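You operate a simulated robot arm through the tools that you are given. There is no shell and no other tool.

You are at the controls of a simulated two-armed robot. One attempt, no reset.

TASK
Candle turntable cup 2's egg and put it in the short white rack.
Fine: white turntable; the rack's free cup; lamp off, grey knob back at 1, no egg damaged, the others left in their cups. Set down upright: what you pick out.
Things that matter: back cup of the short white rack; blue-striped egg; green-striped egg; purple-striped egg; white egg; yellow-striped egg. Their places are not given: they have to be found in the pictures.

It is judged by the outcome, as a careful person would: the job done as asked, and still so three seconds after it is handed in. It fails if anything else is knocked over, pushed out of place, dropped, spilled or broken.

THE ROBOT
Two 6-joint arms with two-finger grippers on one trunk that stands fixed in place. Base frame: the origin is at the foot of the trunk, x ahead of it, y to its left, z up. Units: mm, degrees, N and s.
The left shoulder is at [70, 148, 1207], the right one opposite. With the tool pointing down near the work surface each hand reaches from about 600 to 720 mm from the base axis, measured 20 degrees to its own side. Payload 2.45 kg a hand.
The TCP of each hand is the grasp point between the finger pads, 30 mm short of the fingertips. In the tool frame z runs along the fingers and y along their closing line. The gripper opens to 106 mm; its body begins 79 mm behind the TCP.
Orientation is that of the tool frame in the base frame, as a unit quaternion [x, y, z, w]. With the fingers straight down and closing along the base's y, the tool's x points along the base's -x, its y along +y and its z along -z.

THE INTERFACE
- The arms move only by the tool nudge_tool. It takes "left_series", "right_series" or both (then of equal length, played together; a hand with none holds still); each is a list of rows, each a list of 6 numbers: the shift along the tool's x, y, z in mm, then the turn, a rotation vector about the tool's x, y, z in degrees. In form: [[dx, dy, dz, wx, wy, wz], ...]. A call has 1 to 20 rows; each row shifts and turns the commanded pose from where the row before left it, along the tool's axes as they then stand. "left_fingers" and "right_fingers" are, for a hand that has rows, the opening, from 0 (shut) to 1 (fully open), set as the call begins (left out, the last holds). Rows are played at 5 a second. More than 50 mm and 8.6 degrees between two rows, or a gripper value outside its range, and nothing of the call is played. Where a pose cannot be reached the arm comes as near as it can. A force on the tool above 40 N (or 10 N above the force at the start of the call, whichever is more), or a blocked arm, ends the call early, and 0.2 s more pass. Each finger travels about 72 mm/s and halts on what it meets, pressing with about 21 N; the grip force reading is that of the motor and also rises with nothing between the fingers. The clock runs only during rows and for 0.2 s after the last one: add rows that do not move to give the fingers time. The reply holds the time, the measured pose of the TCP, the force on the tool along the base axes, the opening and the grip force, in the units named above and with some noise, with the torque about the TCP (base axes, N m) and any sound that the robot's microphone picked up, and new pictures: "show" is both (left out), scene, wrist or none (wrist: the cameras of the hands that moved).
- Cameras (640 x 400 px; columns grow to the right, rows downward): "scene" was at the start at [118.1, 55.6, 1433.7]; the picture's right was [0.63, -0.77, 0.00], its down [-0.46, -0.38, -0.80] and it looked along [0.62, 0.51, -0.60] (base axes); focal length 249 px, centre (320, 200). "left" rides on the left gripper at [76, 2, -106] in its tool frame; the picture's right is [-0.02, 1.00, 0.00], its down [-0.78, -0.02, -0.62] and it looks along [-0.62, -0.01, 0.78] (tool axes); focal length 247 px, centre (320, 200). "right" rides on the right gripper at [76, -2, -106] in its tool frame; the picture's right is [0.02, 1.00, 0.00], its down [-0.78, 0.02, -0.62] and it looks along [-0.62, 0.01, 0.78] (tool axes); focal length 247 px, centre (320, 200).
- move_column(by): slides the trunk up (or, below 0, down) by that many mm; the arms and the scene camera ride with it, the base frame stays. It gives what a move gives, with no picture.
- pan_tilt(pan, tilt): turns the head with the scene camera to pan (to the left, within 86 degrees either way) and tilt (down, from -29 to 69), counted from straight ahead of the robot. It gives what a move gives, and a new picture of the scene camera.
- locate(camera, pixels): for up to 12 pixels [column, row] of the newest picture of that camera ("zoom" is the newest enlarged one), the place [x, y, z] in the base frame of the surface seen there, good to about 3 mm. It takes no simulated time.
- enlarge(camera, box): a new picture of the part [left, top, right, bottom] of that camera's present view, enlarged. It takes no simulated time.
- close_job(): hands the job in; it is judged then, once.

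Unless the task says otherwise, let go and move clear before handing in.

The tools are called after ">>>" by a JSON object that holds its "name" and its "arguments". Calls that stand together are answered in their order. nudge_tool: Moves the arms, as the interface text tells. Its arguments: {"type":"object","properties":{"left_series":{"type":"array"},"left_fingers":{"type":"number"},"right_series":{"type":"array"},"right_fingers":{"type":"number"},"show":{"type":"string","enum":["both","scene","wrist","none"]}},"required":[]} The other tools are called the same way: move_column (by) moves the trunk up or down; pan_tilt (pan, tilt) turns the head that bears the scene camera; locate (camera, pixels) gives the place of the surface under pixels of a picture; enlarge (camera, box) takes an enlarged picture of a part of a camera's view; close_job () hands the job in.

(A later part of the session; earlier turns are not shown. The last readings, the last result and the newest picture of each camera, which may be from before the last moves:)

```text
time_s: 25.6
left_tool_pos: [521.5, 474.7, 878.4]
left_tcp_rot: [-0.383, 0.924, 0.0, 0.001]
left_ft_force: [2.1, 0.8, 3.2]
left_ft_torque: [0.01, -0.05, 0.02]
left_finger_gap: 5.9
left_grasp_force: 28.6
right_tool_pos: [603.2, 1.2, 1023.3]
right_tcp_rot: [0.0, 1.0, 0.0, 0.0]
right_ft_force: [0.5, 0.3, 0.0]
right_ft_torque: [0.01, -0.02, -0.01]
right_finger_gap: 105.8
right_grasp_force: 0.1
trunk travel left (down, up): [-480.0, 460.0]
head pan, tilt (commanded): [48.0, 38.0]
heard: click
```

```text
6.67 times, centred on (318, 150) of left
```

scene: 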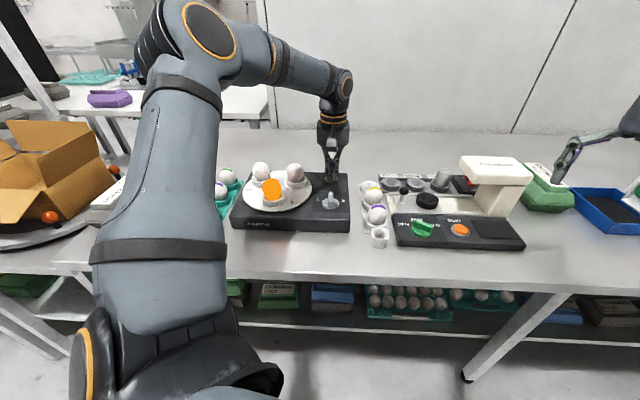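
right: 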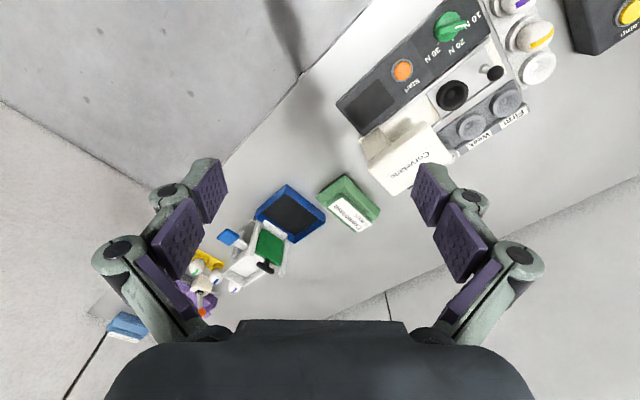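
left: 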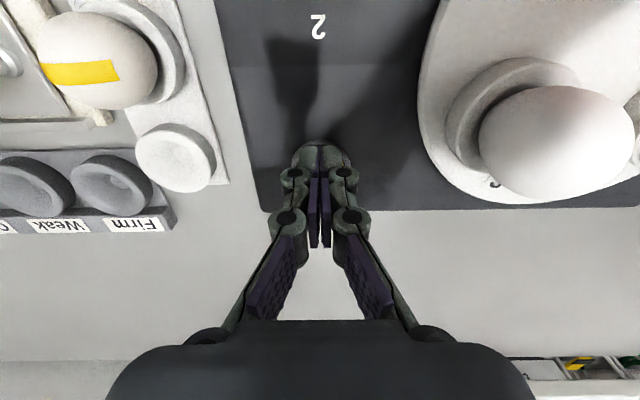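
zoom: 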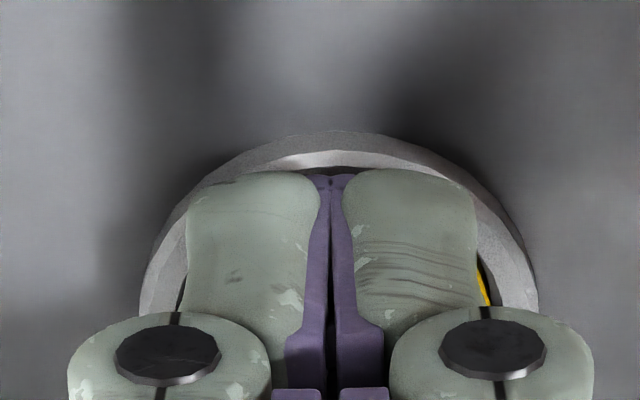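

A click was heard and the front egg (cup 2) glows orange, so the lamp is on. I'll lift off to see whether it latches and look at the glowing egg.

>>> {"name": "nudge_tool", "arguments": {"left_series": [[0, 0, -4, 0, 0, 0], [0, 0, -8, 0, 0, 0], [0, 0, -10, 0, 0, 0], [0, 0, 0, 0, 0, 0], [0, 0, 0, 0, 0, 0]]}}

>>> {"name": "enlarge", "arguments": {"camera": "scene", "box": [225, 145, 353, 225]}}

```text
time_s: 26.8
left_tool_pos: [520.7, 474.0, 899.2]
left_tcp_rot: [-0.383, 0.924, 0.001, 0.0]
left_ft_force: [-0.2, 0.5, -0.1]
left_ft_torque: [0.03, 0.0, 0.0]
left_finger_gap: 0.2
left_grasp_force: 28.6
right_tool_pos: [603.2, 1.1, 1022.7]
right_tcp_rot: [0.0, 1.0, 0.0, 0.0]
right_ft_force: [0.3, -0.3, -0.1]
right_ft_torque: [0.01, 0.02, -0.02]
right_finger_gap: 106.0
right_grasp_force: 0.0
trunk travel left (down, up): [-480.0, 460.0]
head pan, tilt (commanded): [48.0, 38.0]
```

scene: 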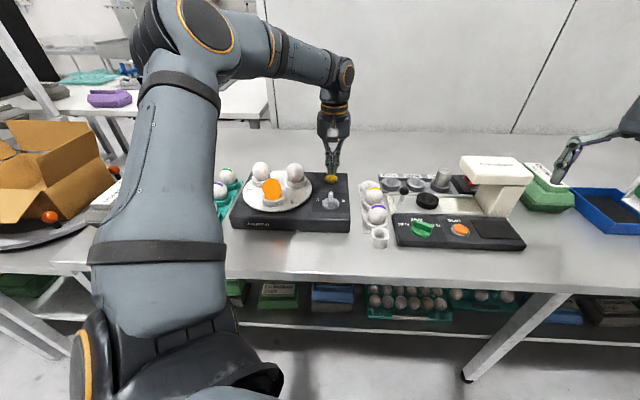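
left: 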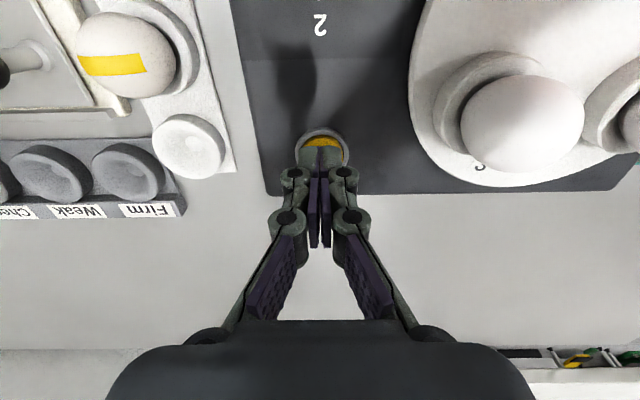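

```text
5.00 times, centred on (289, 185) of scene
```

zoom: 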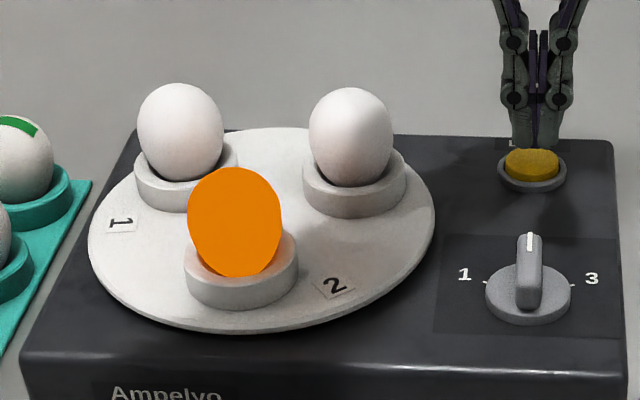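

The lamp latches on and the egg glows an even orange with no dark spot, so candling is done. I'll press again to switch the lamp off.

>>> {"name": "nudge_tool", "arguments": {"left_series": [[0, 0, 0, 0, 0, 0], [0, 0, 0, 0, 0, 0], [0, 0, 0, 0, 0, 0], [0, 0, 0, 0, 0, 0], [0, 0, 0, 0, 0, 0], [0, 0, 8, 0, 0, 0], [0, 0, 6, 0, 0, 0], [0, 0, 2, 0, 0, 0], [0, 0, 2, 0, 0, 0], [0, 0, 1, 0, 0, 0], [0, 0, 1, 0, 0, 0], [0, 0, 1, 0, 0, 0], [0, 0, 1, 0, 0, 0], [0, 0, 0, 0, 0, 0]]}}

```text
time_s: 29.8
left_tool_pos: [522.2, 474.6, 880.8]
left_tcp_rot: [-0.382, 0.924, 0.001, 0.001]
left_ft_force: [0.5, -1.0, 2.5]
left_ft_torque: [-0.04, -0.02, 0.01]
left_finger_gap: 5.7
left_grasp_force: 28.2
right_tool_pos: [603.5, 0.5, 1023.9]
right_tcp_rot: [0.0, 1.0, 0.0, 0.0]
right_ft_force: [-0.1, -0.2, -0.1]
right_ft_torque: [-0.01, 0.01, 0.02]
right_finger_gap: 106.0
right_grasp_force: 0.0
trunk travel left (down, up): [-480.0, 460.0]
head pan, tilt (commanded): [48.0, 38.0]
heard: click
```

scene: 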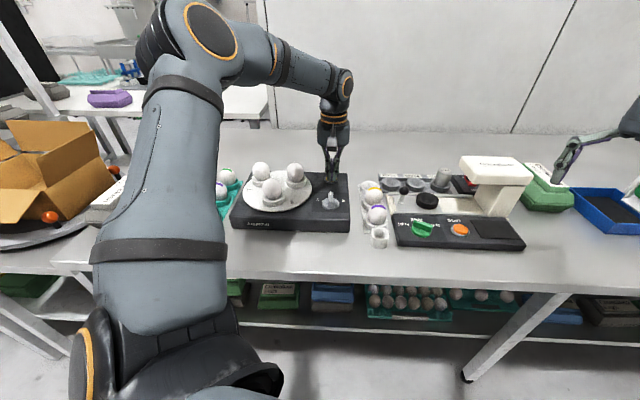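
left: 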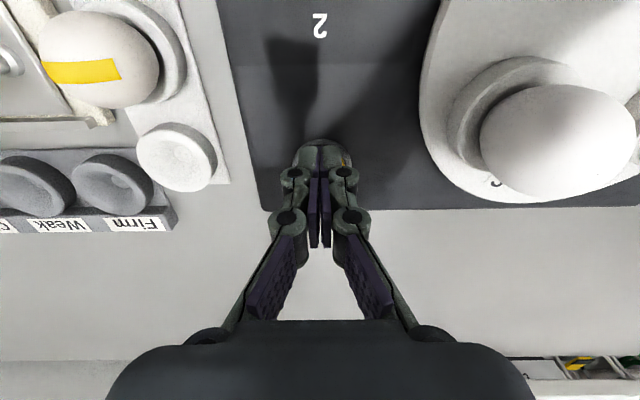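

Click heard and the egg no longer glows, so the lamp is off. I'll lift straight up, then go back to the knob. From the side loads seen while turning, its true centre is about (445,400).

>>> {"name": "nudge_tool", "arguments": {"left_series": [[0, 0, -5, 0, 0, 0], [0, 0, -15, 0, 0, 0], [0, 0, -30, 0, 0, 0], [0, 0, -30, 0, 0, 0], [0, 0, 0, 0, 0, 0]]}}

>>> {"name": "enlarge", "arguments": {"camera": "scene", "box": [225, 145, 353, 225]}}

```text
time_s: 31.0
left_tool_pos: [520.0, 475.3, 960.6]
left_tcp_rot: [-0.383, 0.924, 0.001, 0.0]
left_ft_force: [0.6, 0.5, 0.0]
left_ft_torque: [-0.04, 0.0, -0.03]
left_finger_gap: 0.1
left_grasp_force: 28.7
right_tool_pos: [603.6, 0.7, 1021.7]
right_tcp_rot: [0.0, 1.0, 0.0, 0.001]
right_ft_force: [0.4, 0.9, 0.1]
right_ft_torque: [-0.03, 0.0, -0.02]
right_finger_gap: 105.9
right_grasp_force: 0.2
trunk travel left (down, up): [-480.0, 460.0]
head pan, tilt (commanded): [48.0, 38.0]
```

scene: 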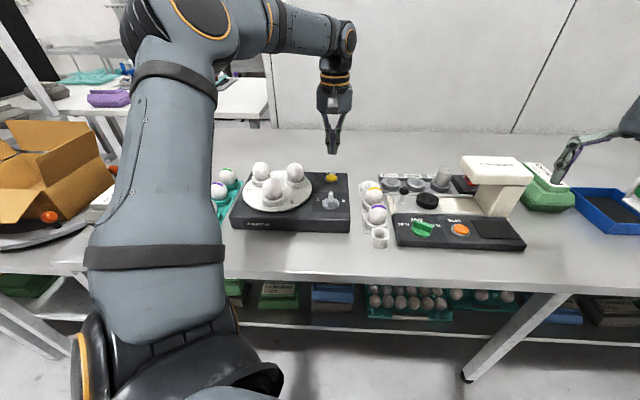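
left: 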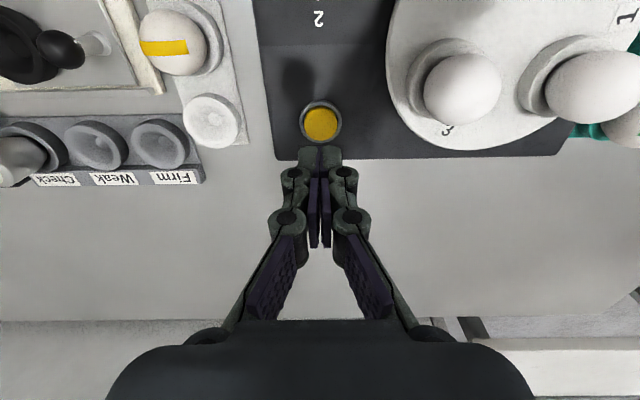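

```text
5.00 times, centred on (289, 185) of scene
```

zoom: 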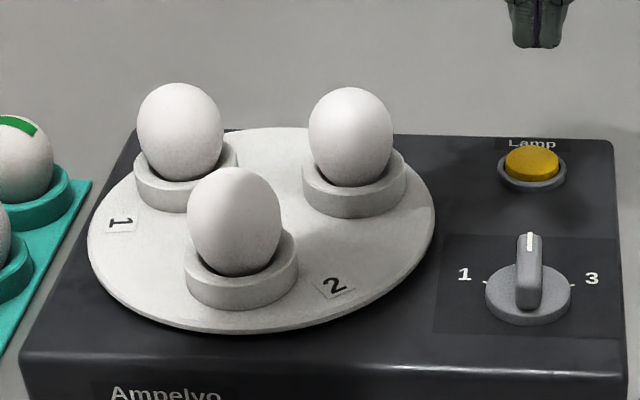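

Lamp is off and the knob is at 2. I'll return to the knob with open fingers and descend to grip height.

>>> {"name": "nudge_tool", "arguments": {"left_series": [[36, 0.4, 0, 0, 0, 0], [36, 0.4, 0, 0, 0, 0], [34.9, 0.4, 0, 0, 0, 0], [0, 0, 0, 0, 0, 0], [0, 0, 30, 0, 0, 0], [0, 0, 25, 0, 0, 0], [0, 0, 10, 0, 0, 0], [0, 0, 5, 0, 0, 0], [0, 0, 0, 0, 0, 0]], "left_fingers": 0.45}}

>>> {"name": "enlarge", "arguments": {"camera": "left", "box": [240, 110, 400, 210]}}

```text
time_s: 33.0
left_tool_pos: [446.7, 400.2, 887.4]
left_tcp_rot: [-0.383, 0.924, -0.001, 0.0]
left_ft_force: [-0.1, -0.6, -0.6]
left_ft_torque: [0.01, -0.02, 0.0]
left_finger_gap: 47.9
left_grasp_force: 0.0
right_tool_pos: [603.7, 0.7, 1023.4]
right_tcp_rot: [0.001, 1.0, 0.0, 0.0]
right_ft_force: [0.0, 0.7, -0.3]
right_ft_torque: [0.0, -0.02, 0.02]
right_finger_gap: 106.1
right_grasp_force: 0.0
trunk travel left (down, up): [-480.0, 460.0]
head pan, tilt (commanded): [48.0, 38.0]
```

scene: 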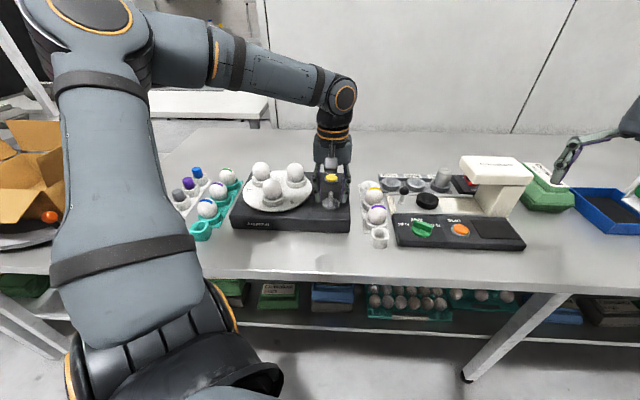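
left: 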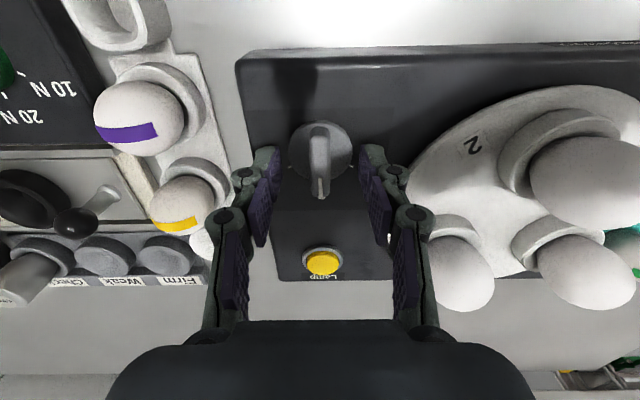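

```text
4.00 times, centred on (320, 160) of left
```

zoom: 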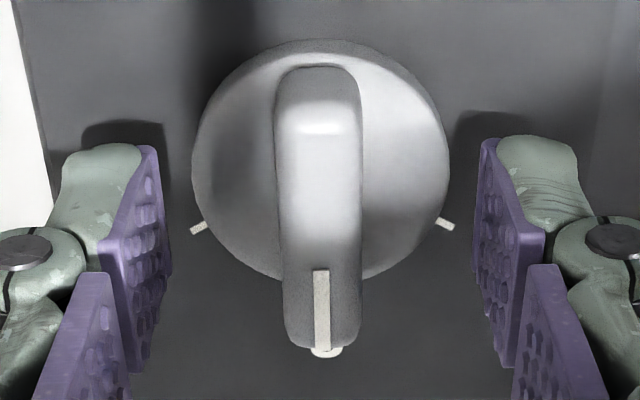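

>>> {"name": "locate", "arguments": {"camera": "zoom", "pixels": [[197, 165], [445, 165], [320, 48], [250, 265], [395, 265], [319, 90], [319, 330], [319, 200], [278, 200], [358, 200], [198, 227], [445, 224]]}}

```text
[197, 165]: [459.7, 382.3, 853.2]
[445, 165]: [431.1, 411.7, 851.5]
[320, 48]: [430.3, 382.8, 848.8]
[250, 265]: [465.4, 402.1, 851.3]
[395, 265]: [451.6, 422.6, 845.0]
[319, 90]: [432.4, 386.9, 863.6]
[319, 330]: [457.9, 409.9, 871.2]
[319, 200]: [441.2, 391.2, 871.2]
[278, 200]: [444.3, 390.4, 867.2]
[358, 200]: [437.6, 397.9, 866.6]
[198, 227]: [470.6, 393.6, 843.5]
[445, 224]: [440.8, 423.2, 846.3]
```

Refined knob centre is about (445.2,398.5). I'll nudge 1.2 mm back and grip the bar a bit more gently.

>>> {"name": "nudge_tool", "arguments": {"left_series": [[1.2, 0, 0, 0, 0, 0], [0, 0, 0, 0, 0, 0], [0, 0, 0, 0, 0, 0], [0, 0, 0, 0, 0, 0]], "left_fingers": 0.1, "show": "none"}}

```text
time_s: 34.0
left_tool_pos: [444.0, 398.6, 888.2]
left_tcp_rot: [-0.383, 0.924, 0.0, 0.0]
left_ft_force: [0.6, -0.1, 0.8]
left_ft_torque: [0.04, -0.01, -0.02]
left_finger_gap: 12.3
left_grasp_force: 38.9
right_tool_pos: [602.5, -1.1, 1022.4]
right_tcp_rot: [0.0, 1.0, -0.001, 0.0]
right_ft_force: [-0.2, -0.1, 0.0]
right_ft_torque: [0.0, 0.0, 0.01]
right_finger_gap: 106.0
right_grasp_force: 0.1
trunk travel left (down, up): [-480.0, 460.0]
head pan, tilt (commanded): [48.0, 38.0]
```

Bar is held and side loads are near zero. I'll turn back 30°, then check.

>>> {"name": "nudge_tool", "arguments": {"left_series": [[0, 0, 0, 0, 0, -2.5], [0, 0, 0, 0, 0, -2.5], [0, 0, 0, 0, 0, -2.5], [0, 0, 0, 0, 0, -2.5], [0, 0, 0, 0, 0, -2.5], [0, 0, 0, 0, 0, -2.5], [0, 0, 0, 0, 0, -2.5], [0, 0, 0, 0, 0, -2.5], [0, 0, 0, 0, 0, -2.5], [0, 0, 0, 0, 0, -2.5], [0, 0, 0, 0, 0, -2.5], [0, 0, 0, 0, 0, -2.5], [0, 0, 0, 0, 0, 0]], "show": "scene"}}

```text
time_s: 36.8
left_tool_pos: [445.2, 399.6, 888.8]
left_tcp_rot: [-0.609, 0.793, 0.0, 0.002]
left_ft_force: [8.9, -3.3, 5.4]
left_ft_torque: [-1.21, 0.05, 0.04]
left_finger_gap: 11.8
left_grasp_force: 38.9
right_tool_pos: [604.7, -0.2, 1022.6]
right_tcp_rot: [0.0, 1.0, 0.0, -0.001]
right_ft_force: [0.0, 0.1, 0.8]
right_ft_torque: [0.0, 0.0, 0.0]
right_finger_gap: 105.7
right_grasp_force: 0.0
trunk travel left (down, up): [-480.0, 460.0]
head pan, tilt (commanded): [48.0, 38.0]
```

scene: 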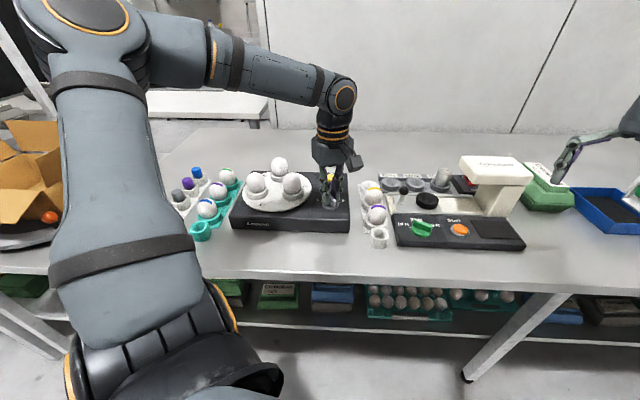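

Forces remain modest (about 10 N) and the table is halfway back. I'll turn the remaining 30°.

>>> {"name": "nudge_tool", "arguments": {"left_series": [[0, 0, 0, 0, 0, -2.5], [0, 0, 0, 0, 0, -2.5], [0, 0, 0, 0, 0, -2.5], [0, 0, 0, 0, 0, -2.5], [0, 0, 0, 0, 0, -2.5], [0, 0, 0, 0, 0, -2.5], [0, 0, 0, 0, 0, -2.5], [0, 0, 0, 0, 0, -2.5], [0, 0, 0, 0, 0, -2.5], [0, 0, 0, 0, 0, -2.5], [0, 0, 0, 0, 0, -2.5], [0, 0, 0, 0, 0, -2.5], [0, 0, 0, 0, 0, 0]], "show": "both"}}

```text
time_s: 39.6
left_tool_pos: [447.2, 399.4, 888.3]
left_tcp_rot: [0.794, -0.609, 0.0, -0.002]
left_ft_force: [21.7, 1.9, 15.1]
left_ft_torque: [0.17, -0.56, -0.08]
left_finger_gap: 11.9
left_grasp_force: 38.9
right_tool_pos: [605.4, -0.4, 1021.4]
right_tcp_rot: [-0.001, 1.0, 0.001, -0.001]
right_ft_force: [0.2, 0.0, 1.1]
right_ft_torque: [0.01, -0.03, 0.02]
right_finger_gap: 106.2
right_grasp_force: 0.0
trunk travel left (down, up): [-480.0, 460.0]
head pan, tilt (commanded): [48.0, 38.0]
```

scene: 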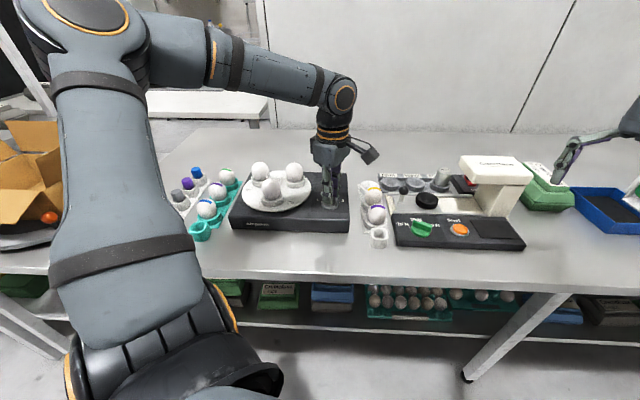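
left: 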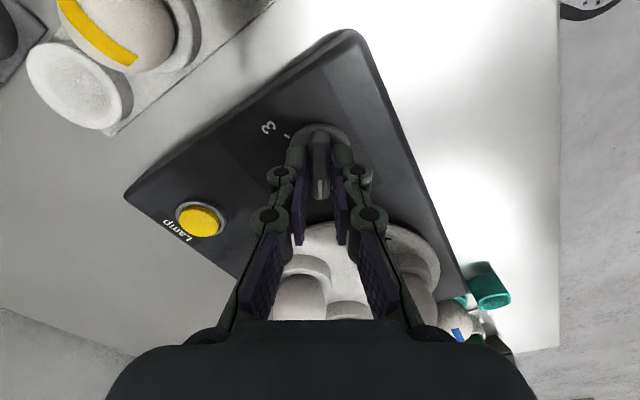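

Knob is back at the 105° bearing (position 1). I'll relieve the 22 N side load with a small +x shift before opening.

>>> {"name": "nudge_tool", "arguments": {"left_series": [[0.4, -1.1, 0, 0, 0, 0], [0.2, -1.1, 0, 0, 0, 0], [0, 0, 0, 0, 0, 0]], "show": "none"}}

>>> {"name": "nudge_tool", "arguments": {"left_series": [[0, 0, 0, 0, 0, 0], [0, 0, 0, 0, 0, 0], [0, 0, 0, 0, 0, 0]], "left_fingers": 0.45, "show": "none"}}

>>> {"name": "enlarge", "arguments": {"camera": "left", "box": [240, 110, 400, 210]}}

>>> {"name": "enlarge", "arguments": {"camera": "scene", "box": [220, 145, 400, 258]}}

```text
time_s: 40.4
left_tool_pos: [447.1, 399.1, 888.8]
left_tcp_rot: [0.793, -0.609, -0.001, 0.0]
left_ft_force: [13.3, 1.3, 11.6]
left_ft_torque: [-0.17, -0.45, -0.04]
left_finger_gap: 12.5
left_grasp_force: 38.8
right_tool_pos: [603.6, 0.1, 1022.3]
right_tcp_rot: [0.0, 1.0, 0.0, -0.001]
right_ft_force: [-0.8, -0.5, 1.3]
right_ft_torque: [-0.01, 0.03, -0.02]
right_finger_gap: 106.1
right_grasp_force: 0.0
trunk travel left (down, up): [-480.0, 460.0]
head pan, tilt (commanded): [48.0, 38.0]
```

```text
time_s: 41.2
left_tool_pos: [445.6, 398.4, 888.5]
left_tcp_rot: [0.793, -0.609, 0.0, 0.001]
left_ft_force: [1.0, -0.3, -0.2]
left_ft_torque: [0.04, 0.01, -0.05]
left_finger_gap: 47.5
left_grasp_force: 0.1
right_tool_pos: [602.3, 1.4, 1023.1]
right_tcp_rot: [0.0, 1.0, -0.001, 0.0]
right_ft_force: [0.2, -0.6, 0.6]
right_ft_torque: [0.01, -0.03, -0.02]
right_finger_gap: 105.9
right_grasp_force: 0.0
trunk travel left (down, up): [-480.0, 460.0]
head pan, tilt (commanded): [48.0, 38.0]
```

```text
4.00 times, centred on (320, 160) of left
```

zoom: 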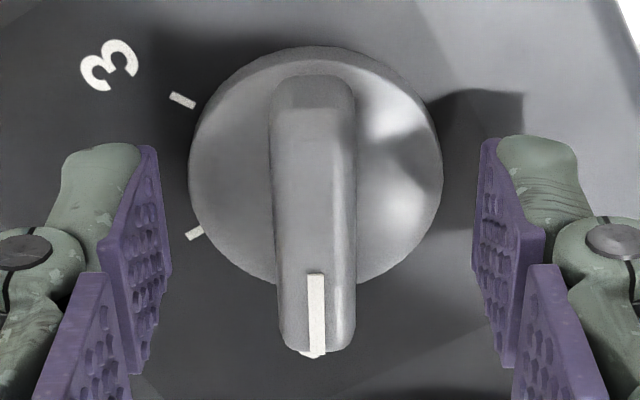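

```text
3.54 times, centred on (310, 202) of scene
```

zoom: 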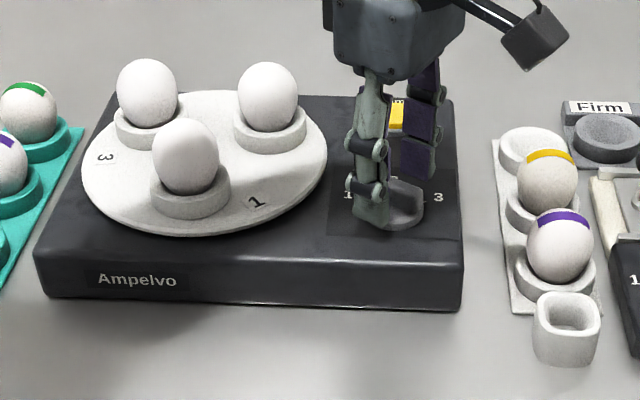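

Knob pointer is on tick 1, and label 1 is back at the front cup. Cup 2's egg is the back-right one. I'll lift clear and yaw the hand so the fingers close tangentially to the disc.

>>> {"name": "nudge_tool", "arguments": {"left_series": [[0, 0, -30, 0, 0, 0], [0, 0, -40, 0, 0, 0], [0, 0, -45, 0, 0, 0], [0, 0, 0, 0, 0, 7.625], [0, 0, 0, 0, 0, 7.625], [0, 0, 0, 0, 0, 7.625], [0, 0, 0, 0, 0, 7.625], [0, 0, 0, 0, 0, 7.625], [0, 0, 0, 0, 0, 7.625], [0, 0, 0, 0, 0, 7.625], [0, 0, 0, 0, 0, 7.625], [0, 0, 0, 0, 0, 7.625], [0, 0, 0, 0, 0, 7.625], [0, 0, 0, 0, 0, 7.625], [0, 0, 0, 0, 0, 7.625], [0, 0, 0, 0, 0, 7.625], [0, 0, 0, 0, 0, 7.625], [0, 0, 0, 0, 0, 7.625], [0, 0, 0, 0, 0, 7.625], [0, 0, 0, 0, 0, 0]], "left_fingers": 0.75, "show": "both"}}

```text
time_s: 45.4
left_tool_pos: [445.7, 399.5, 1004.1]
left_tcp_rot: [0.148, 0.989, 0.0, 0.0]
left_ft_force: [-0.3, 0.2, 0.8]
left_ft_torque: [0.01, 0.01, 0.01]
left_finger_gap: 79.5
left_grasp_force: 0.0
right_tool_pos: [603.6, 0.1, 1022.2]
right_tcp_rot: [0.0, 1.0, 0.0, -0.001]
right_ft_force: [0.0, -0.4, 0.4]
right_ft_torque: [0.01, 0.01, -0.01]
right_finger_gap: 105.9
right_grasp_force: 0.0
trunk travel left (down, up): [-480.0, 460.0]
head pan, tilt (commanded): [48.0, 38.0]
```

scene: 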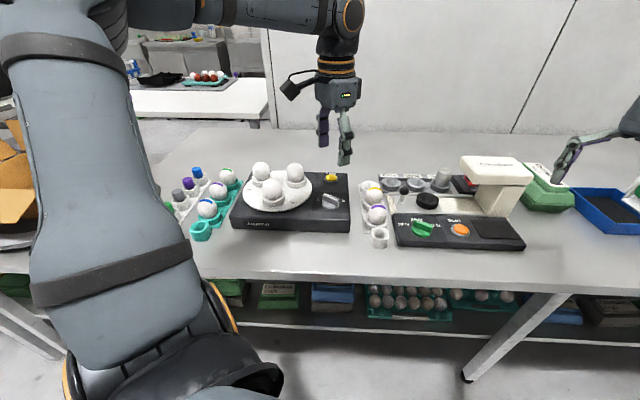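
left: 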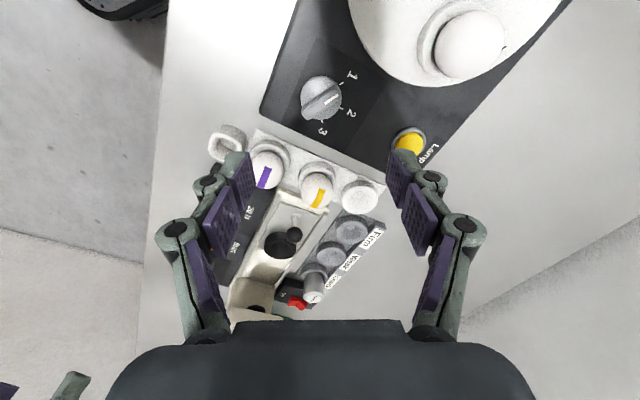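

From this view I can check the knob and measure the rack's free cup (at 360,197).

>>> {"name": "enlarge", "arguments": {"camera": "left", "box": [220, 60, 412, 220]}}

```text
2.50 times, centred on (316, 140) of left
```

zoom: 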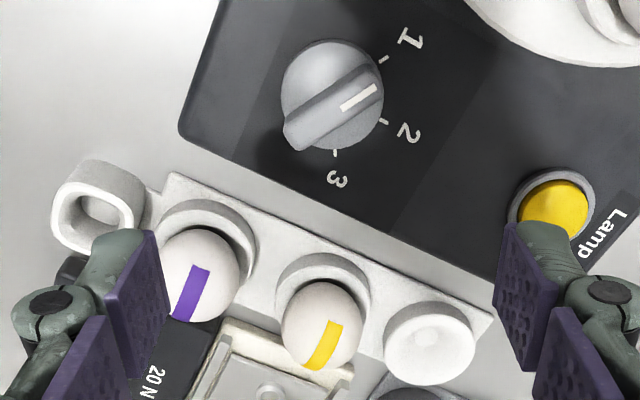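

The bar direction matches tick 1 (within a few degrees). I'll locate the free cup's rim and bottom, and the neighbouring yellow-striped egg.

>>> {"name": "locate", "arguments": {"camera": "zoom", "pixels": [[430, 345], [388, 340], [472, 340], [430, 308], [430, 380], [420, 345], [440, 345], [430, 335], [322, 310], [322, 290], [322, 330], [450, 370]]}}

>>> {"name": "enlarge", "arguments": {"camera": "left", "box": [328, 168, 392, 228]}}

```text
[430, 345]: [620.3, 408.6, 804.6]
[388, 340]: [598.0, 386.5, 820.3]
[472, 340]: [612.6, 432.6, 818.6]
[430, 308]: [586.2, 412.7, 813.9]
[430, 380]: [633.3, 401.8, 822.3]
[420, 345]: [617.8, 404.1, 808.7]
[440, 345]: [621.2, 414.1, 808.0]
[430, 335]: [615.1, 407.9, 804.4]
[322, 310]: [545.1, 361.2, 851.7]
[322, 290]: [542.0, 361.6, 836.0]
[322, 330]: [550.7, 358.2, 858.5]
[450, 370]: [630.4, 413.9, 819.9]
```

```text
6.67 times, centred on (360, 198) of left
```

zoom: 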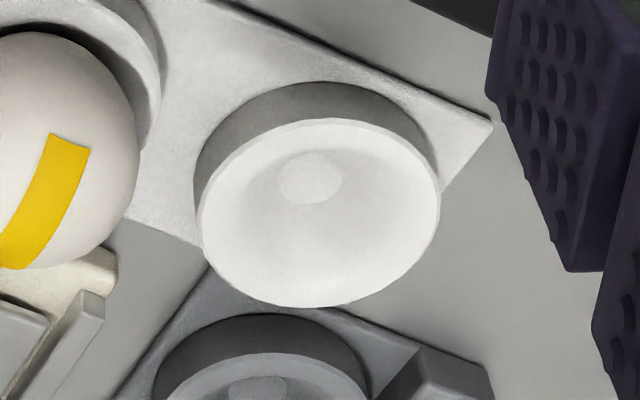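

>>> {"name": "locate", "arguments": {"camera": "zoom", "pixels": [[310, 178], [207, 215], [434, 200], [330, 124], [312, 302], [245, 148], [400, 260], [235, 275], [410, 145], [285, 178], [335, 178], [310, 165]]}}

```text
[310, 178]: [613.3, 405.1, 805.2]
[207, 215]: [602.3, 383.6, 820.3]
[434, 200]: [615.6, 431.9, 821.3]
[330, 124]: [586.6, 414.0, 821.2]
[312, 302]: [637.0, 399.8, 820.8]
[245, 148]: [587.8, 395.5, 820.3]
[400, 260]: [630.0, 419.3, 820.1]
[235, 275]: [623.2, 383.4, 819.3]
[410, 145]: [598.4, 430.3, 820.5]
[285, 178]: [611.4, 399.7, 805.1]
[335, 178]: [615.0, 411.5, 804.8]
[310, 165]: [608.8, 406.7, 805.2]
```

The free cup's rim is at z≈820.5, centred about (610.5,407), with its flat bottom at about 805. I'll check the heights of what's beside it (grey Firm tray and yellow egg) for finger clearance.

>>> {"name": "enlarge", "arguments": {"camera": "left", "box": [290, 170, 418, 250]}}

>>> {"name": "enlarge", "arguments": {"camera": "scene", "box": [345, 165, 425, 225]}}

```text
5.00 times, centred on (354, 210) of left
```

zoom: 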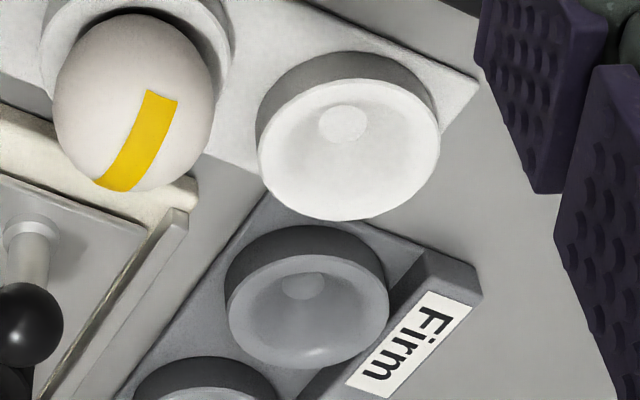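

```text
6.67 times, centred on (385, 195) of scene
```

zoom: 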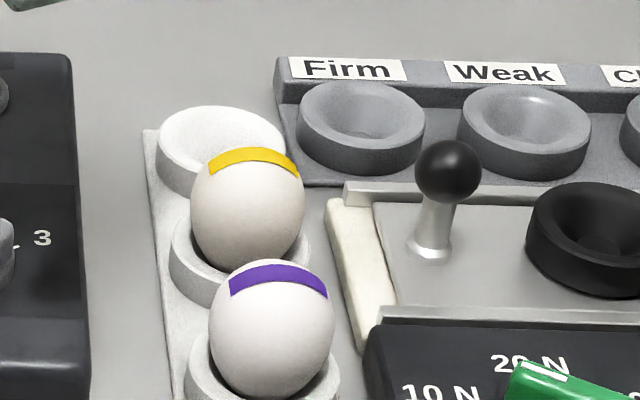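

>>> {"name": "locate", "arguments": {"camera": "zoom", "pixels": [[302, 118], [362, 95], [422, 118], [362, 150], [288, 140], [282, 90], [345, 70], [300, 175], [248, 200], [250, 155], [215, 150], [160, 170]]}}

>>> {"name": "locate", "arguments": {"camera": "left", "pixels": [[338, 228], [351, 216], [366, 231], [343, 210], [352, 243], [352, 210], [378, 222], [370, 237], [383, 227], [360, 212], [301, 210], [325, 170]]}}

```text
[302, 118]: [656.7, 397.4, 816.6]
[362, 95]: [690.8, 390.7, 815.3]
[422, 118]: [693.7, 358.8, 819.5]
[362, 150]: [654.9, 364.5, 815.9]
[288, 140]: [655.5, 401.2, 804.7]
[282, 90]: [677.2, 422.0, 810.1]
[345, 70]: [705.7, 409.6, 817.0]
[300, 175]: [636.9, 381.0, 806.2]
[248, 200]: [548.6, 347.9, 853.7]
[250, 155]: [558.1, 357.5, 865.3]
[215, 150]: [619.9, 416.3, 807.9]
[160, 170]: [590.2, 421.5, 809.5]
```

```text
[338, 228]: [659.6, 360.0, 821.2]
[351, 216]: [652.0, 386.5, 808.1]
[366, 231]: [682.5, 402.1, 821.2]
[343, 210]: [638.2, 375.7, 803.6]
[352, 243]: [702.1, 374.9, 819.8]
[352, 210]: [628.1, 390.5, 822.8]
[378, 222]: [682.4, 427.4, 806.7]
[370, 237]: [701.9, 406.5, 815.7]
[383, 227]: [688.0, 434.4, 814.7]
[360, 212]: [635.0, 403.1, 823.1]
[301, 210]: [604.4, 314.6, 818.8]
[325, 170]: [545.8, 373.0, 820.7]
```

The Firm tray and rack rims are at about 820. Grasping with tips about 20 mm above the egg's bottom will clear them when I place it. Now I'll move over cup 2's egg.

>>> {"name": "nudge_tool", "arguments": {"left_series": [[18.8, 35.2, 0, 0, 0, 0], [18.8, 35.2, 0, 0, 0, 0], [18.7, 35.2, 0, 0, 0, 0], [0, 0, 0, 0, 0, 0]], "show": "both"}}

>>> {"name": "enlarge", "arguments": {"camera": "left", "box": [208, 40, 432, 200]}}

```text
time_s: 46.4
left_tool_pos: [423.2, 516.2, 1005.6]
left_tcp_rot: [0.146, 0.989, -0.001, 0.0]
left_ft_force: [-0.4, -0.6, 0.0]
left_ft_torque: [0.04, -0.01, 0.02]
left_finger_gap: 79.4
left_grasp_force: 0.1
right_tool_pos: [604.1, -0.7, 1022.6]
right_tcp_rot: [0.0, 1.0, 0.0, 0.0]
right_ft_force: [-0.2, -0.1, 0.3]
right_ft_torque: [0.01, -0.02, -0.03]
right_finger_gap: 105.9
right_grasp_force: 0.1
trunk travel left (down, up): [-480.0, 460.0]
head pan, tilt (commanded): [48.0, 38.0]
```

scene: 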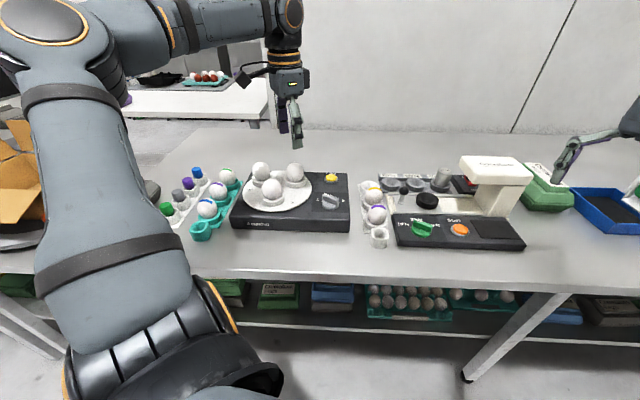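
left: 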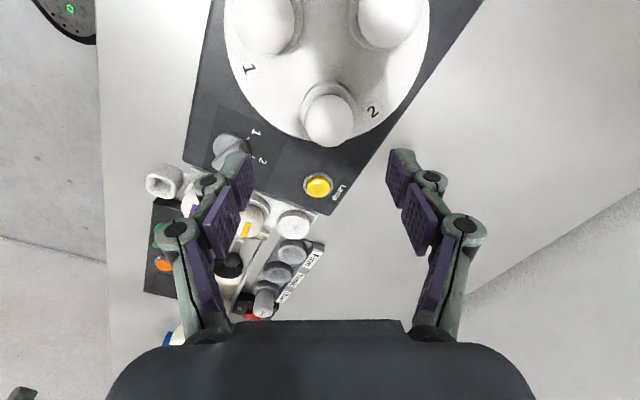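

```text
2.50 times, centred on (320, 120) of left
```

zoom: 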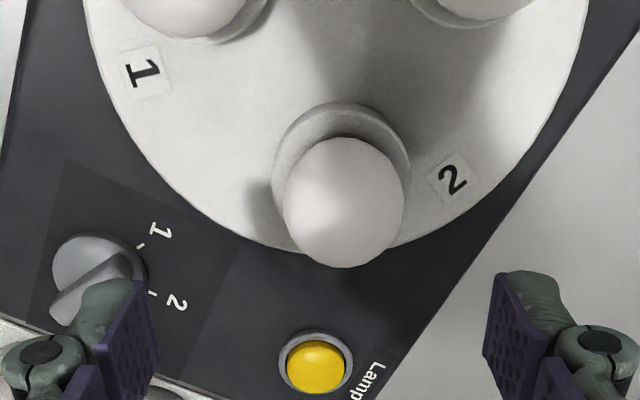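

Label "2" sits beside this egg, confirming it's cup 2. I'll sample its surface and the cup rim.

>>> {"name": "locate", "arguments": {"camera": "zoom", "pixels": [[343, 205], [300, 205], [388, 205], [343, 150], [343, 250], [310, 170], [375, 170], [278, 165], [340, 107], [407, 150], [300, 120], [385, 118]]}}

```text
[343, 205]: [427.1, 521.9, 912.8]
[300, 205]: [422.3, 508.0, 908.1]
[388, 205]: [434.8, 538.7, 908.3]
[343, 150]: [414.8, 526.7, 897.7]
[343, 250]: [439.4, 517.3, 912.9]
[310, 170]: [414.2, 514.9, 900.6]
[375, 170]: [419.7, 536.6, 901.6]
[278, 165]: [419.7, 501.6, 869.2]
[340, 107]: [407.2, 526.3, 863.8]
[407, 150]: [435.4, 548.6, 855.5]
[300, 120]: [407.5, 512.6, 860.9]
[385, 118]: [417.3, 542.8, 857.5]
```

Egg 2's axis comes out at about (433.5,521.8), with its top at about 914 and the cup rim at about 869. I'll centre over it and descend partway to re-check.

>>> {"name": "nudge_tool", "arguments": {"left_series": [[-7.8, 8.9, 0, 0, 0, 0], [0, 0, 25, 0, 0, 0], [0, 0, 25, 0, 0, 0], [0, 0, 0, 0, 0, 0]], "left_fingers": 0.66, "show": "both"}}

>>> {"name": "enlarge", "arguments": {"camera": "left", "box": [208, 60, 432, 200]}}

>>> {"name": "enlarge", "arguments": {"camera": "scene", "box": [230, 115, 358, 195]}}

```text
time_s: 47.4
left_tool_pos: [434.9, 521.2, 953.3]
left_tcp_rot: [0.147, 0.989, 0.001, 0.001]
left_ft_force: [0.2, -0.8, 0.0]
left_ft_torque: [-0.01, 0.0, -0.01]
left_finger_gap: 70.0
left_grasp_force: 0.0
right_tool_pos: [603.6, 0.8, 1023.0]
right_tcp_rot: [0.0, 1.0, 0.0, 0.0]
right_ft_force: [-0.1, -0.4, 0.1]
right_ft_torque: [-0.02, -0.01, 0.02]
right_finger_gap: 106.4
right_grasp_force: 0.0
trunk travel left (down, up): [-480.0, 460.0]
head pan, tilt (commanded): [48.0, 38.0]
```

scene: 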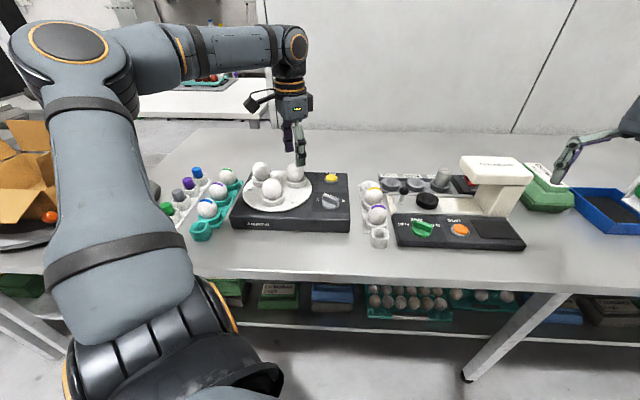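
left: 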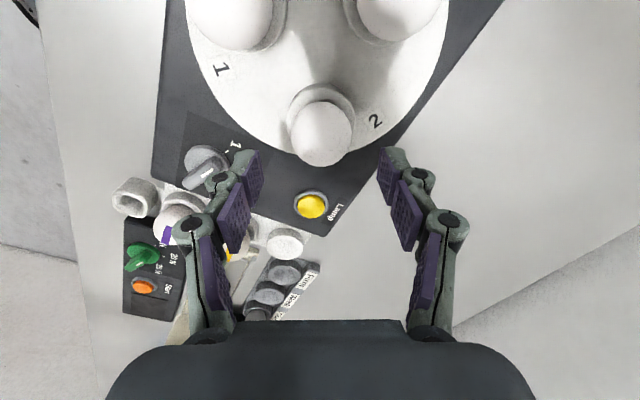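

```text
2.86 times, centred on (320, 130) of left
```

zoom: 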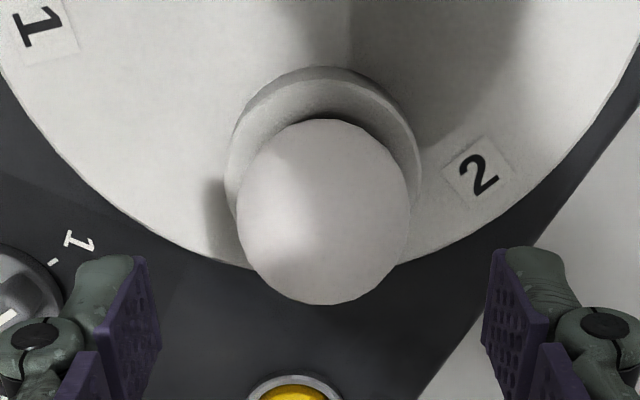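

```text
5.00 times, centred on (294, 155) of scene
```

zoom: 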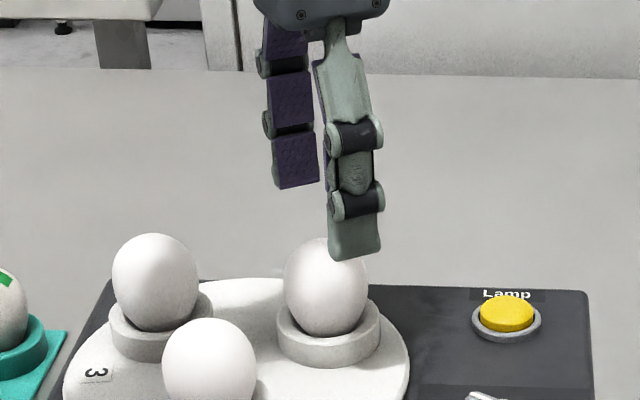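

Egg and closing plane nearly coincide (egg at col 323 vs finger midpoint 318 in the zoom). I'll check the cup rim height in the scene zoom.

>>> {"name": "locate", "arguments": {"camera": "zoom", "pixels": [[281, 312], [378, 308], [330, 341], [300, 335], [360, 335], [330, 350], [325, 245], [325, 290], [288, 290], [365, 290], [325, 325], [180, 325]]}}

```text
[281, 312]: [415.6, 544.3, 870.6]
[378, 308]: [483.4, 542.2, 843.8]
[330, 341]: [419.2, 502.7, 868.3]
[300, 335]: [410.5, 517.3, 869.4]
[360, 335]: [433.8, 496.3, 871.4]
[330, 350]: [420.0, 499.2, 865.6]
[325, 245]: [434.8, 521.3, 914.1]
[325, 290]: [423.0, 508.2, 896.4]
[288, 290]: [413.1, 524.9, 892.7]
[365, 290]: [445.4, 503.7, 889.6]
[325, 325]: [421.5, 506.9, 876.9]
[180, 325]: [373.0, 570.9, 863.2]
```

Rim is at about 870.5 here versus 820.5 at the rack, so placing needs exactly 50 mm lower. I'll centre by about 1 mm and descend to TCP z≈905.5 (tips about 5 mm above the rim).

>>> {"name": "nudge_tool", "arguments": {"left_series": [[0.8, 1.2, 15, 0, 0, 0], [0, 0, 13, 0, 0, 0], [0, 0, 10, 0, 0, 0], [0, 0, 6, 0, 0, 0], [0, 0, 4, 0, 0, 0], [0, 0, 0, 0, 0, 0]], "show": "both"}}

>>> {"name": "enlarge", "arguments": {"camera": "left", "box": [208, 80, 432, 220]}}

>>> {"name": "enlarge", "arguments": {"camera": "scene", "box": [230, 125, 358, 205]}}

```text
time_s: 48.8
left_tool_pos: [433.1, 525.7, 905.4]
left_tcp_rot: [0.147, 0.989, 0.001, 0.0]
left_ft_force: [0.4, 0.4, -0.1]
left_ft_torque: [0.04, 0.03, 0.0]
left_finger_gap: 69.8
left_grasp_force: 0.1
right_tool_pos: [603.6, 0.9, 1022.5]
right_tcp_rot: [0.0, 1.0, 0.0, -0.001]
right_ft_force: [-0.3, 0.3, 0.2]
right_ft_torque: [0.02, 0.02, -0.02]
right_finger_gap: 106.0
right_grasp_force: 0.0
trunk travel left (down, up): [-480.0, 460.0]
head pan, tilt (commanded): [48.0, 38.0]
```

scene: 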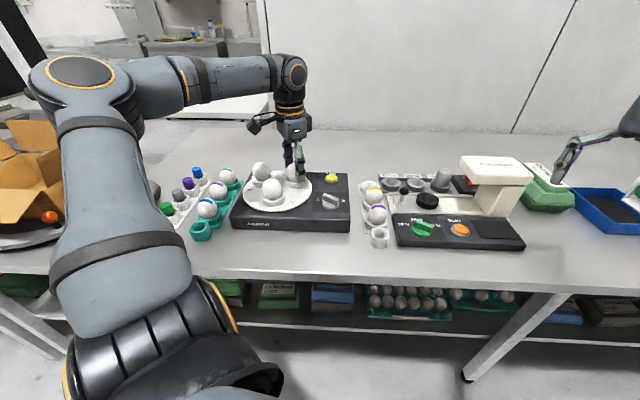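
left: 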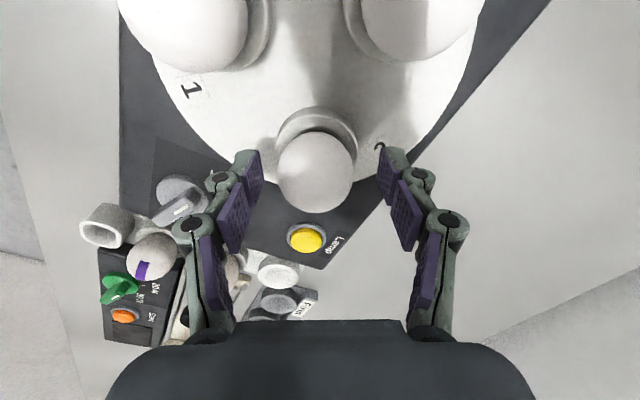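

```text
2.86 times, centred on (320, 150) of left
```

zoom: 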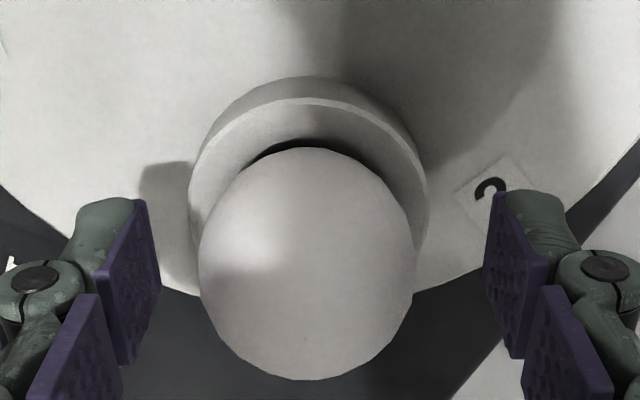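

```text
5.00 times, centred on (294, 165) of scene
```

zoom: 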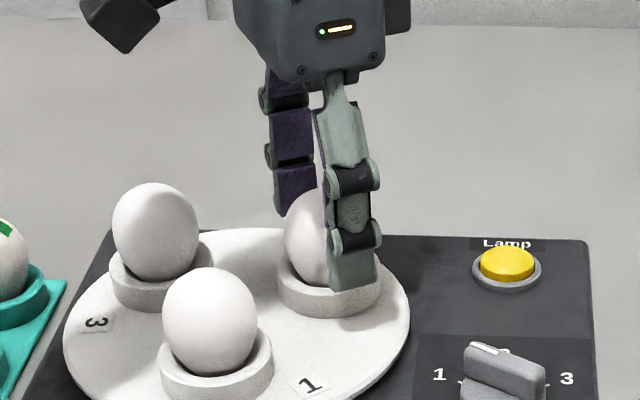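

The egg now appears about 3 mm toward the left finger (egg centre col 307 vs finger middle about 322). I'll take another pose reading to confirm before correcting.

>>> {"name": "nudge_tool", "arguments": {"left_series": [[0, 0, 0, 0, 0, 0]], "show": "none"}}

>>> {"name": "enlarge", "arguments": {"camera": "left", "box": [240, 100, 400, 200]}}

```text
time_s: 49.2
left_tool_pos: [433.8, 524.3, 905.2]
left_tcp_rot: [0.147, 0.989, 0.0, 0.0]
left_ft_force: [-0.4, -0.3, 0.1]
left_ft_torque: [-0.01, -0.01, -0.01]
left_finger_gap: 70.0
left_grasp_force: 0.2
right_tool_pos: [603.6, 0.4, 1024.1]
right_tcp_rot: [0.0, 1.0, -0.001, 0.0]
right_ft_force: [-0.4, 0.5, 0.5]
right_ft_torque: [0.0, -0.03, 0.02]
right_finger_gap: 106.0
right_grasp_force: 0.0
trunk travel left (down, up): [-480.0, 460.0]
head pan, tilt (commanded): [48.0, 38.0]
```

```text
4.00 times, centred on (320, 150) of left
```

zoom: 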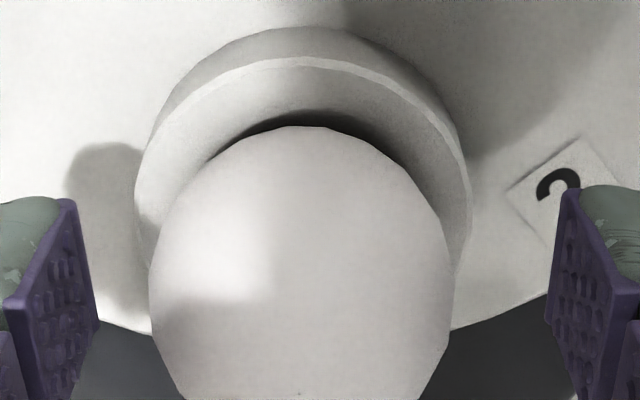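

The egg is about 2.5 mm off along the closing line. I'll correct, then close the fingers slowly in steps.

>>> {"name": "nudge_tool", "arguments": {"left_series": [[-0.5, -2.5, 0, 0, 0, 0], [0, 0, 0, 0, 0, 0], [0, 0, 0, 0, 0, 0]], "left_fingers": 0.5, "show": "wrist"}}

>>> {"name": "enlarge", "arguments": {"camera": "left", "box": [240, 110, 400, 210]}}

```text
time_s: 50.0
left_tool_pos: [433.2, 521.9, 906.1]
left_tcp_rot: [0.147, 0.989, -0.001, 0.0]
left_ft_force: [-0.4, -0.6, 0.5]
left_ft_torque: [0.01, 0.02, 0.0]
left_finger_gap: 52.8
left_grasp_force: 0.0
right_tool_pos: [603.9, 0.6, 1024.2]
right_tcp_rot: [0.0, 1.0, 0.0, 0.0]
right_ft_force: [0.1, -1.0, 0.9]
right_ft_torque: [0.0, -0.01, -0.02]
right_finger_gap: 106.1
right_grasp_force: 0.1
trunk travel left (down, up): [-480.0, 460.0]
head pan, tilt (commanded): [48.0, 38.0]
```

left: 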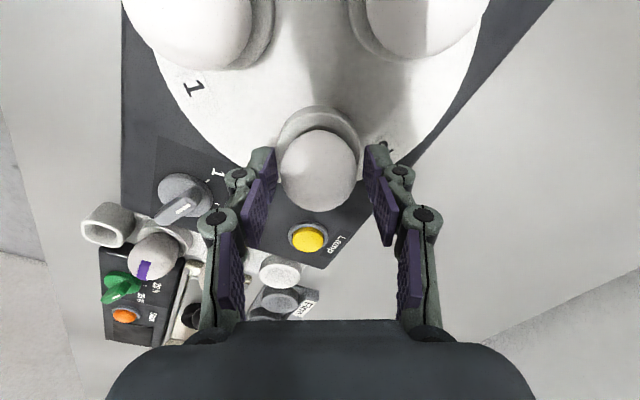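

```text
4.00 times, centred on (320, 160) of left
```

zoom: 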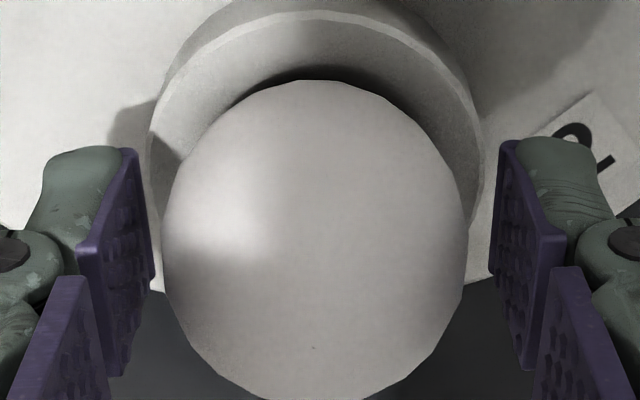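

Now centred to within 1 mm with about 4 mm clearance each side. I'll close gently on the egg with a limited target.

>>> {"name": "nudge_tool", "arguments": {"left_series": [[0, -0.5, 0, 0, 0, 0], [0, 0, 0, 0, 0, 0], [0, 0, 0, 0, 0, 0], [0, 0, 0, 0, 0, 0]], "left_fingers": 0.37, "show": "both"}}

>>> {"name": "enlarge", "arguments": {"camera": "left", "box": [240, 110, 400, 210]}}

>>> {"name": "enlarge", "arguments": {"camera": "scene", "box": [230, 125, 358, 205]}}

```text
time_s: 51.0
left_tool_pos: [433.1, 522.1, 906.7]
left_tcp_rot: [0.147, 0.989, 0.0, 0.0]
left_ft_force: [0.5, -0.6, 1.5]
left_ft_torque: [0.03, -0.01, -0.03]
left_finger_gap: 42.7
left_grasp_force: 9.0
right_tool_pos: [603.2, 0.1, 1022.3]
right_tcp_rot: [0.001, 1.0, 0.0, 0.0]
right_ft_force: [0.0, -0.3, -0.2]
right_ft_torque: [-0.01, -0.03, -0.05]
right_finger_gap: 106.1
right_grasp_force: 0.0
trunk travel left (down, up): [-480.0, 460.0]
head pan, tilt (commanded): [48.0, 38.0]
```

scene: 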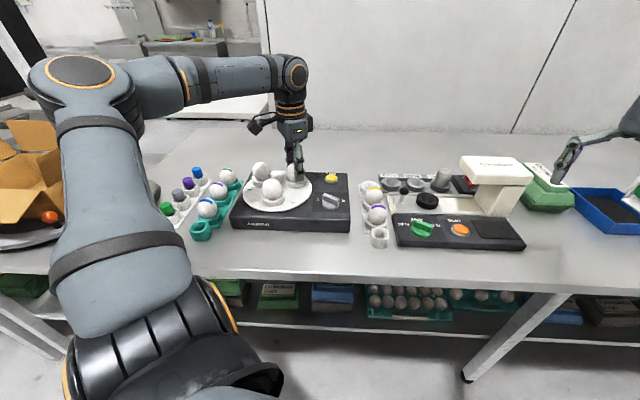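
left: 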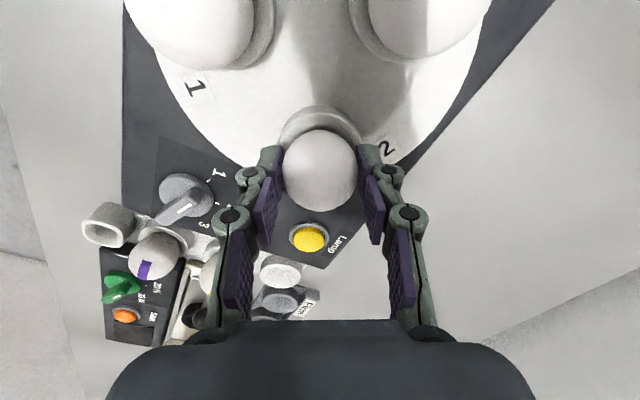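

```text
4.00 times, centred on (320, 160) of left
```

zoom: 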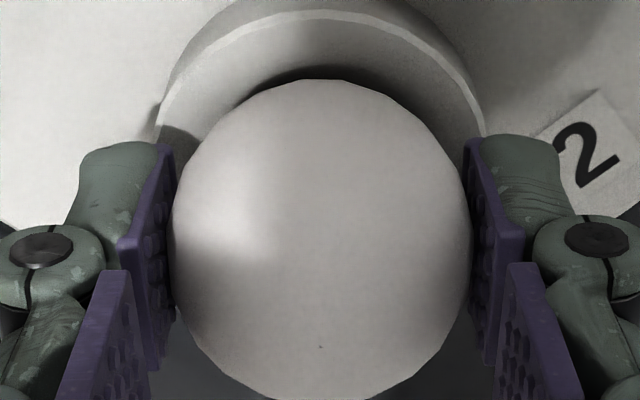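

```text
5.00 times, centred on (294, 165) of scene
```

zoom: 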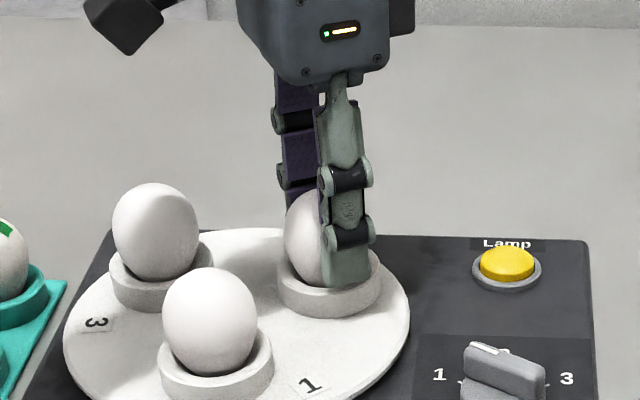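

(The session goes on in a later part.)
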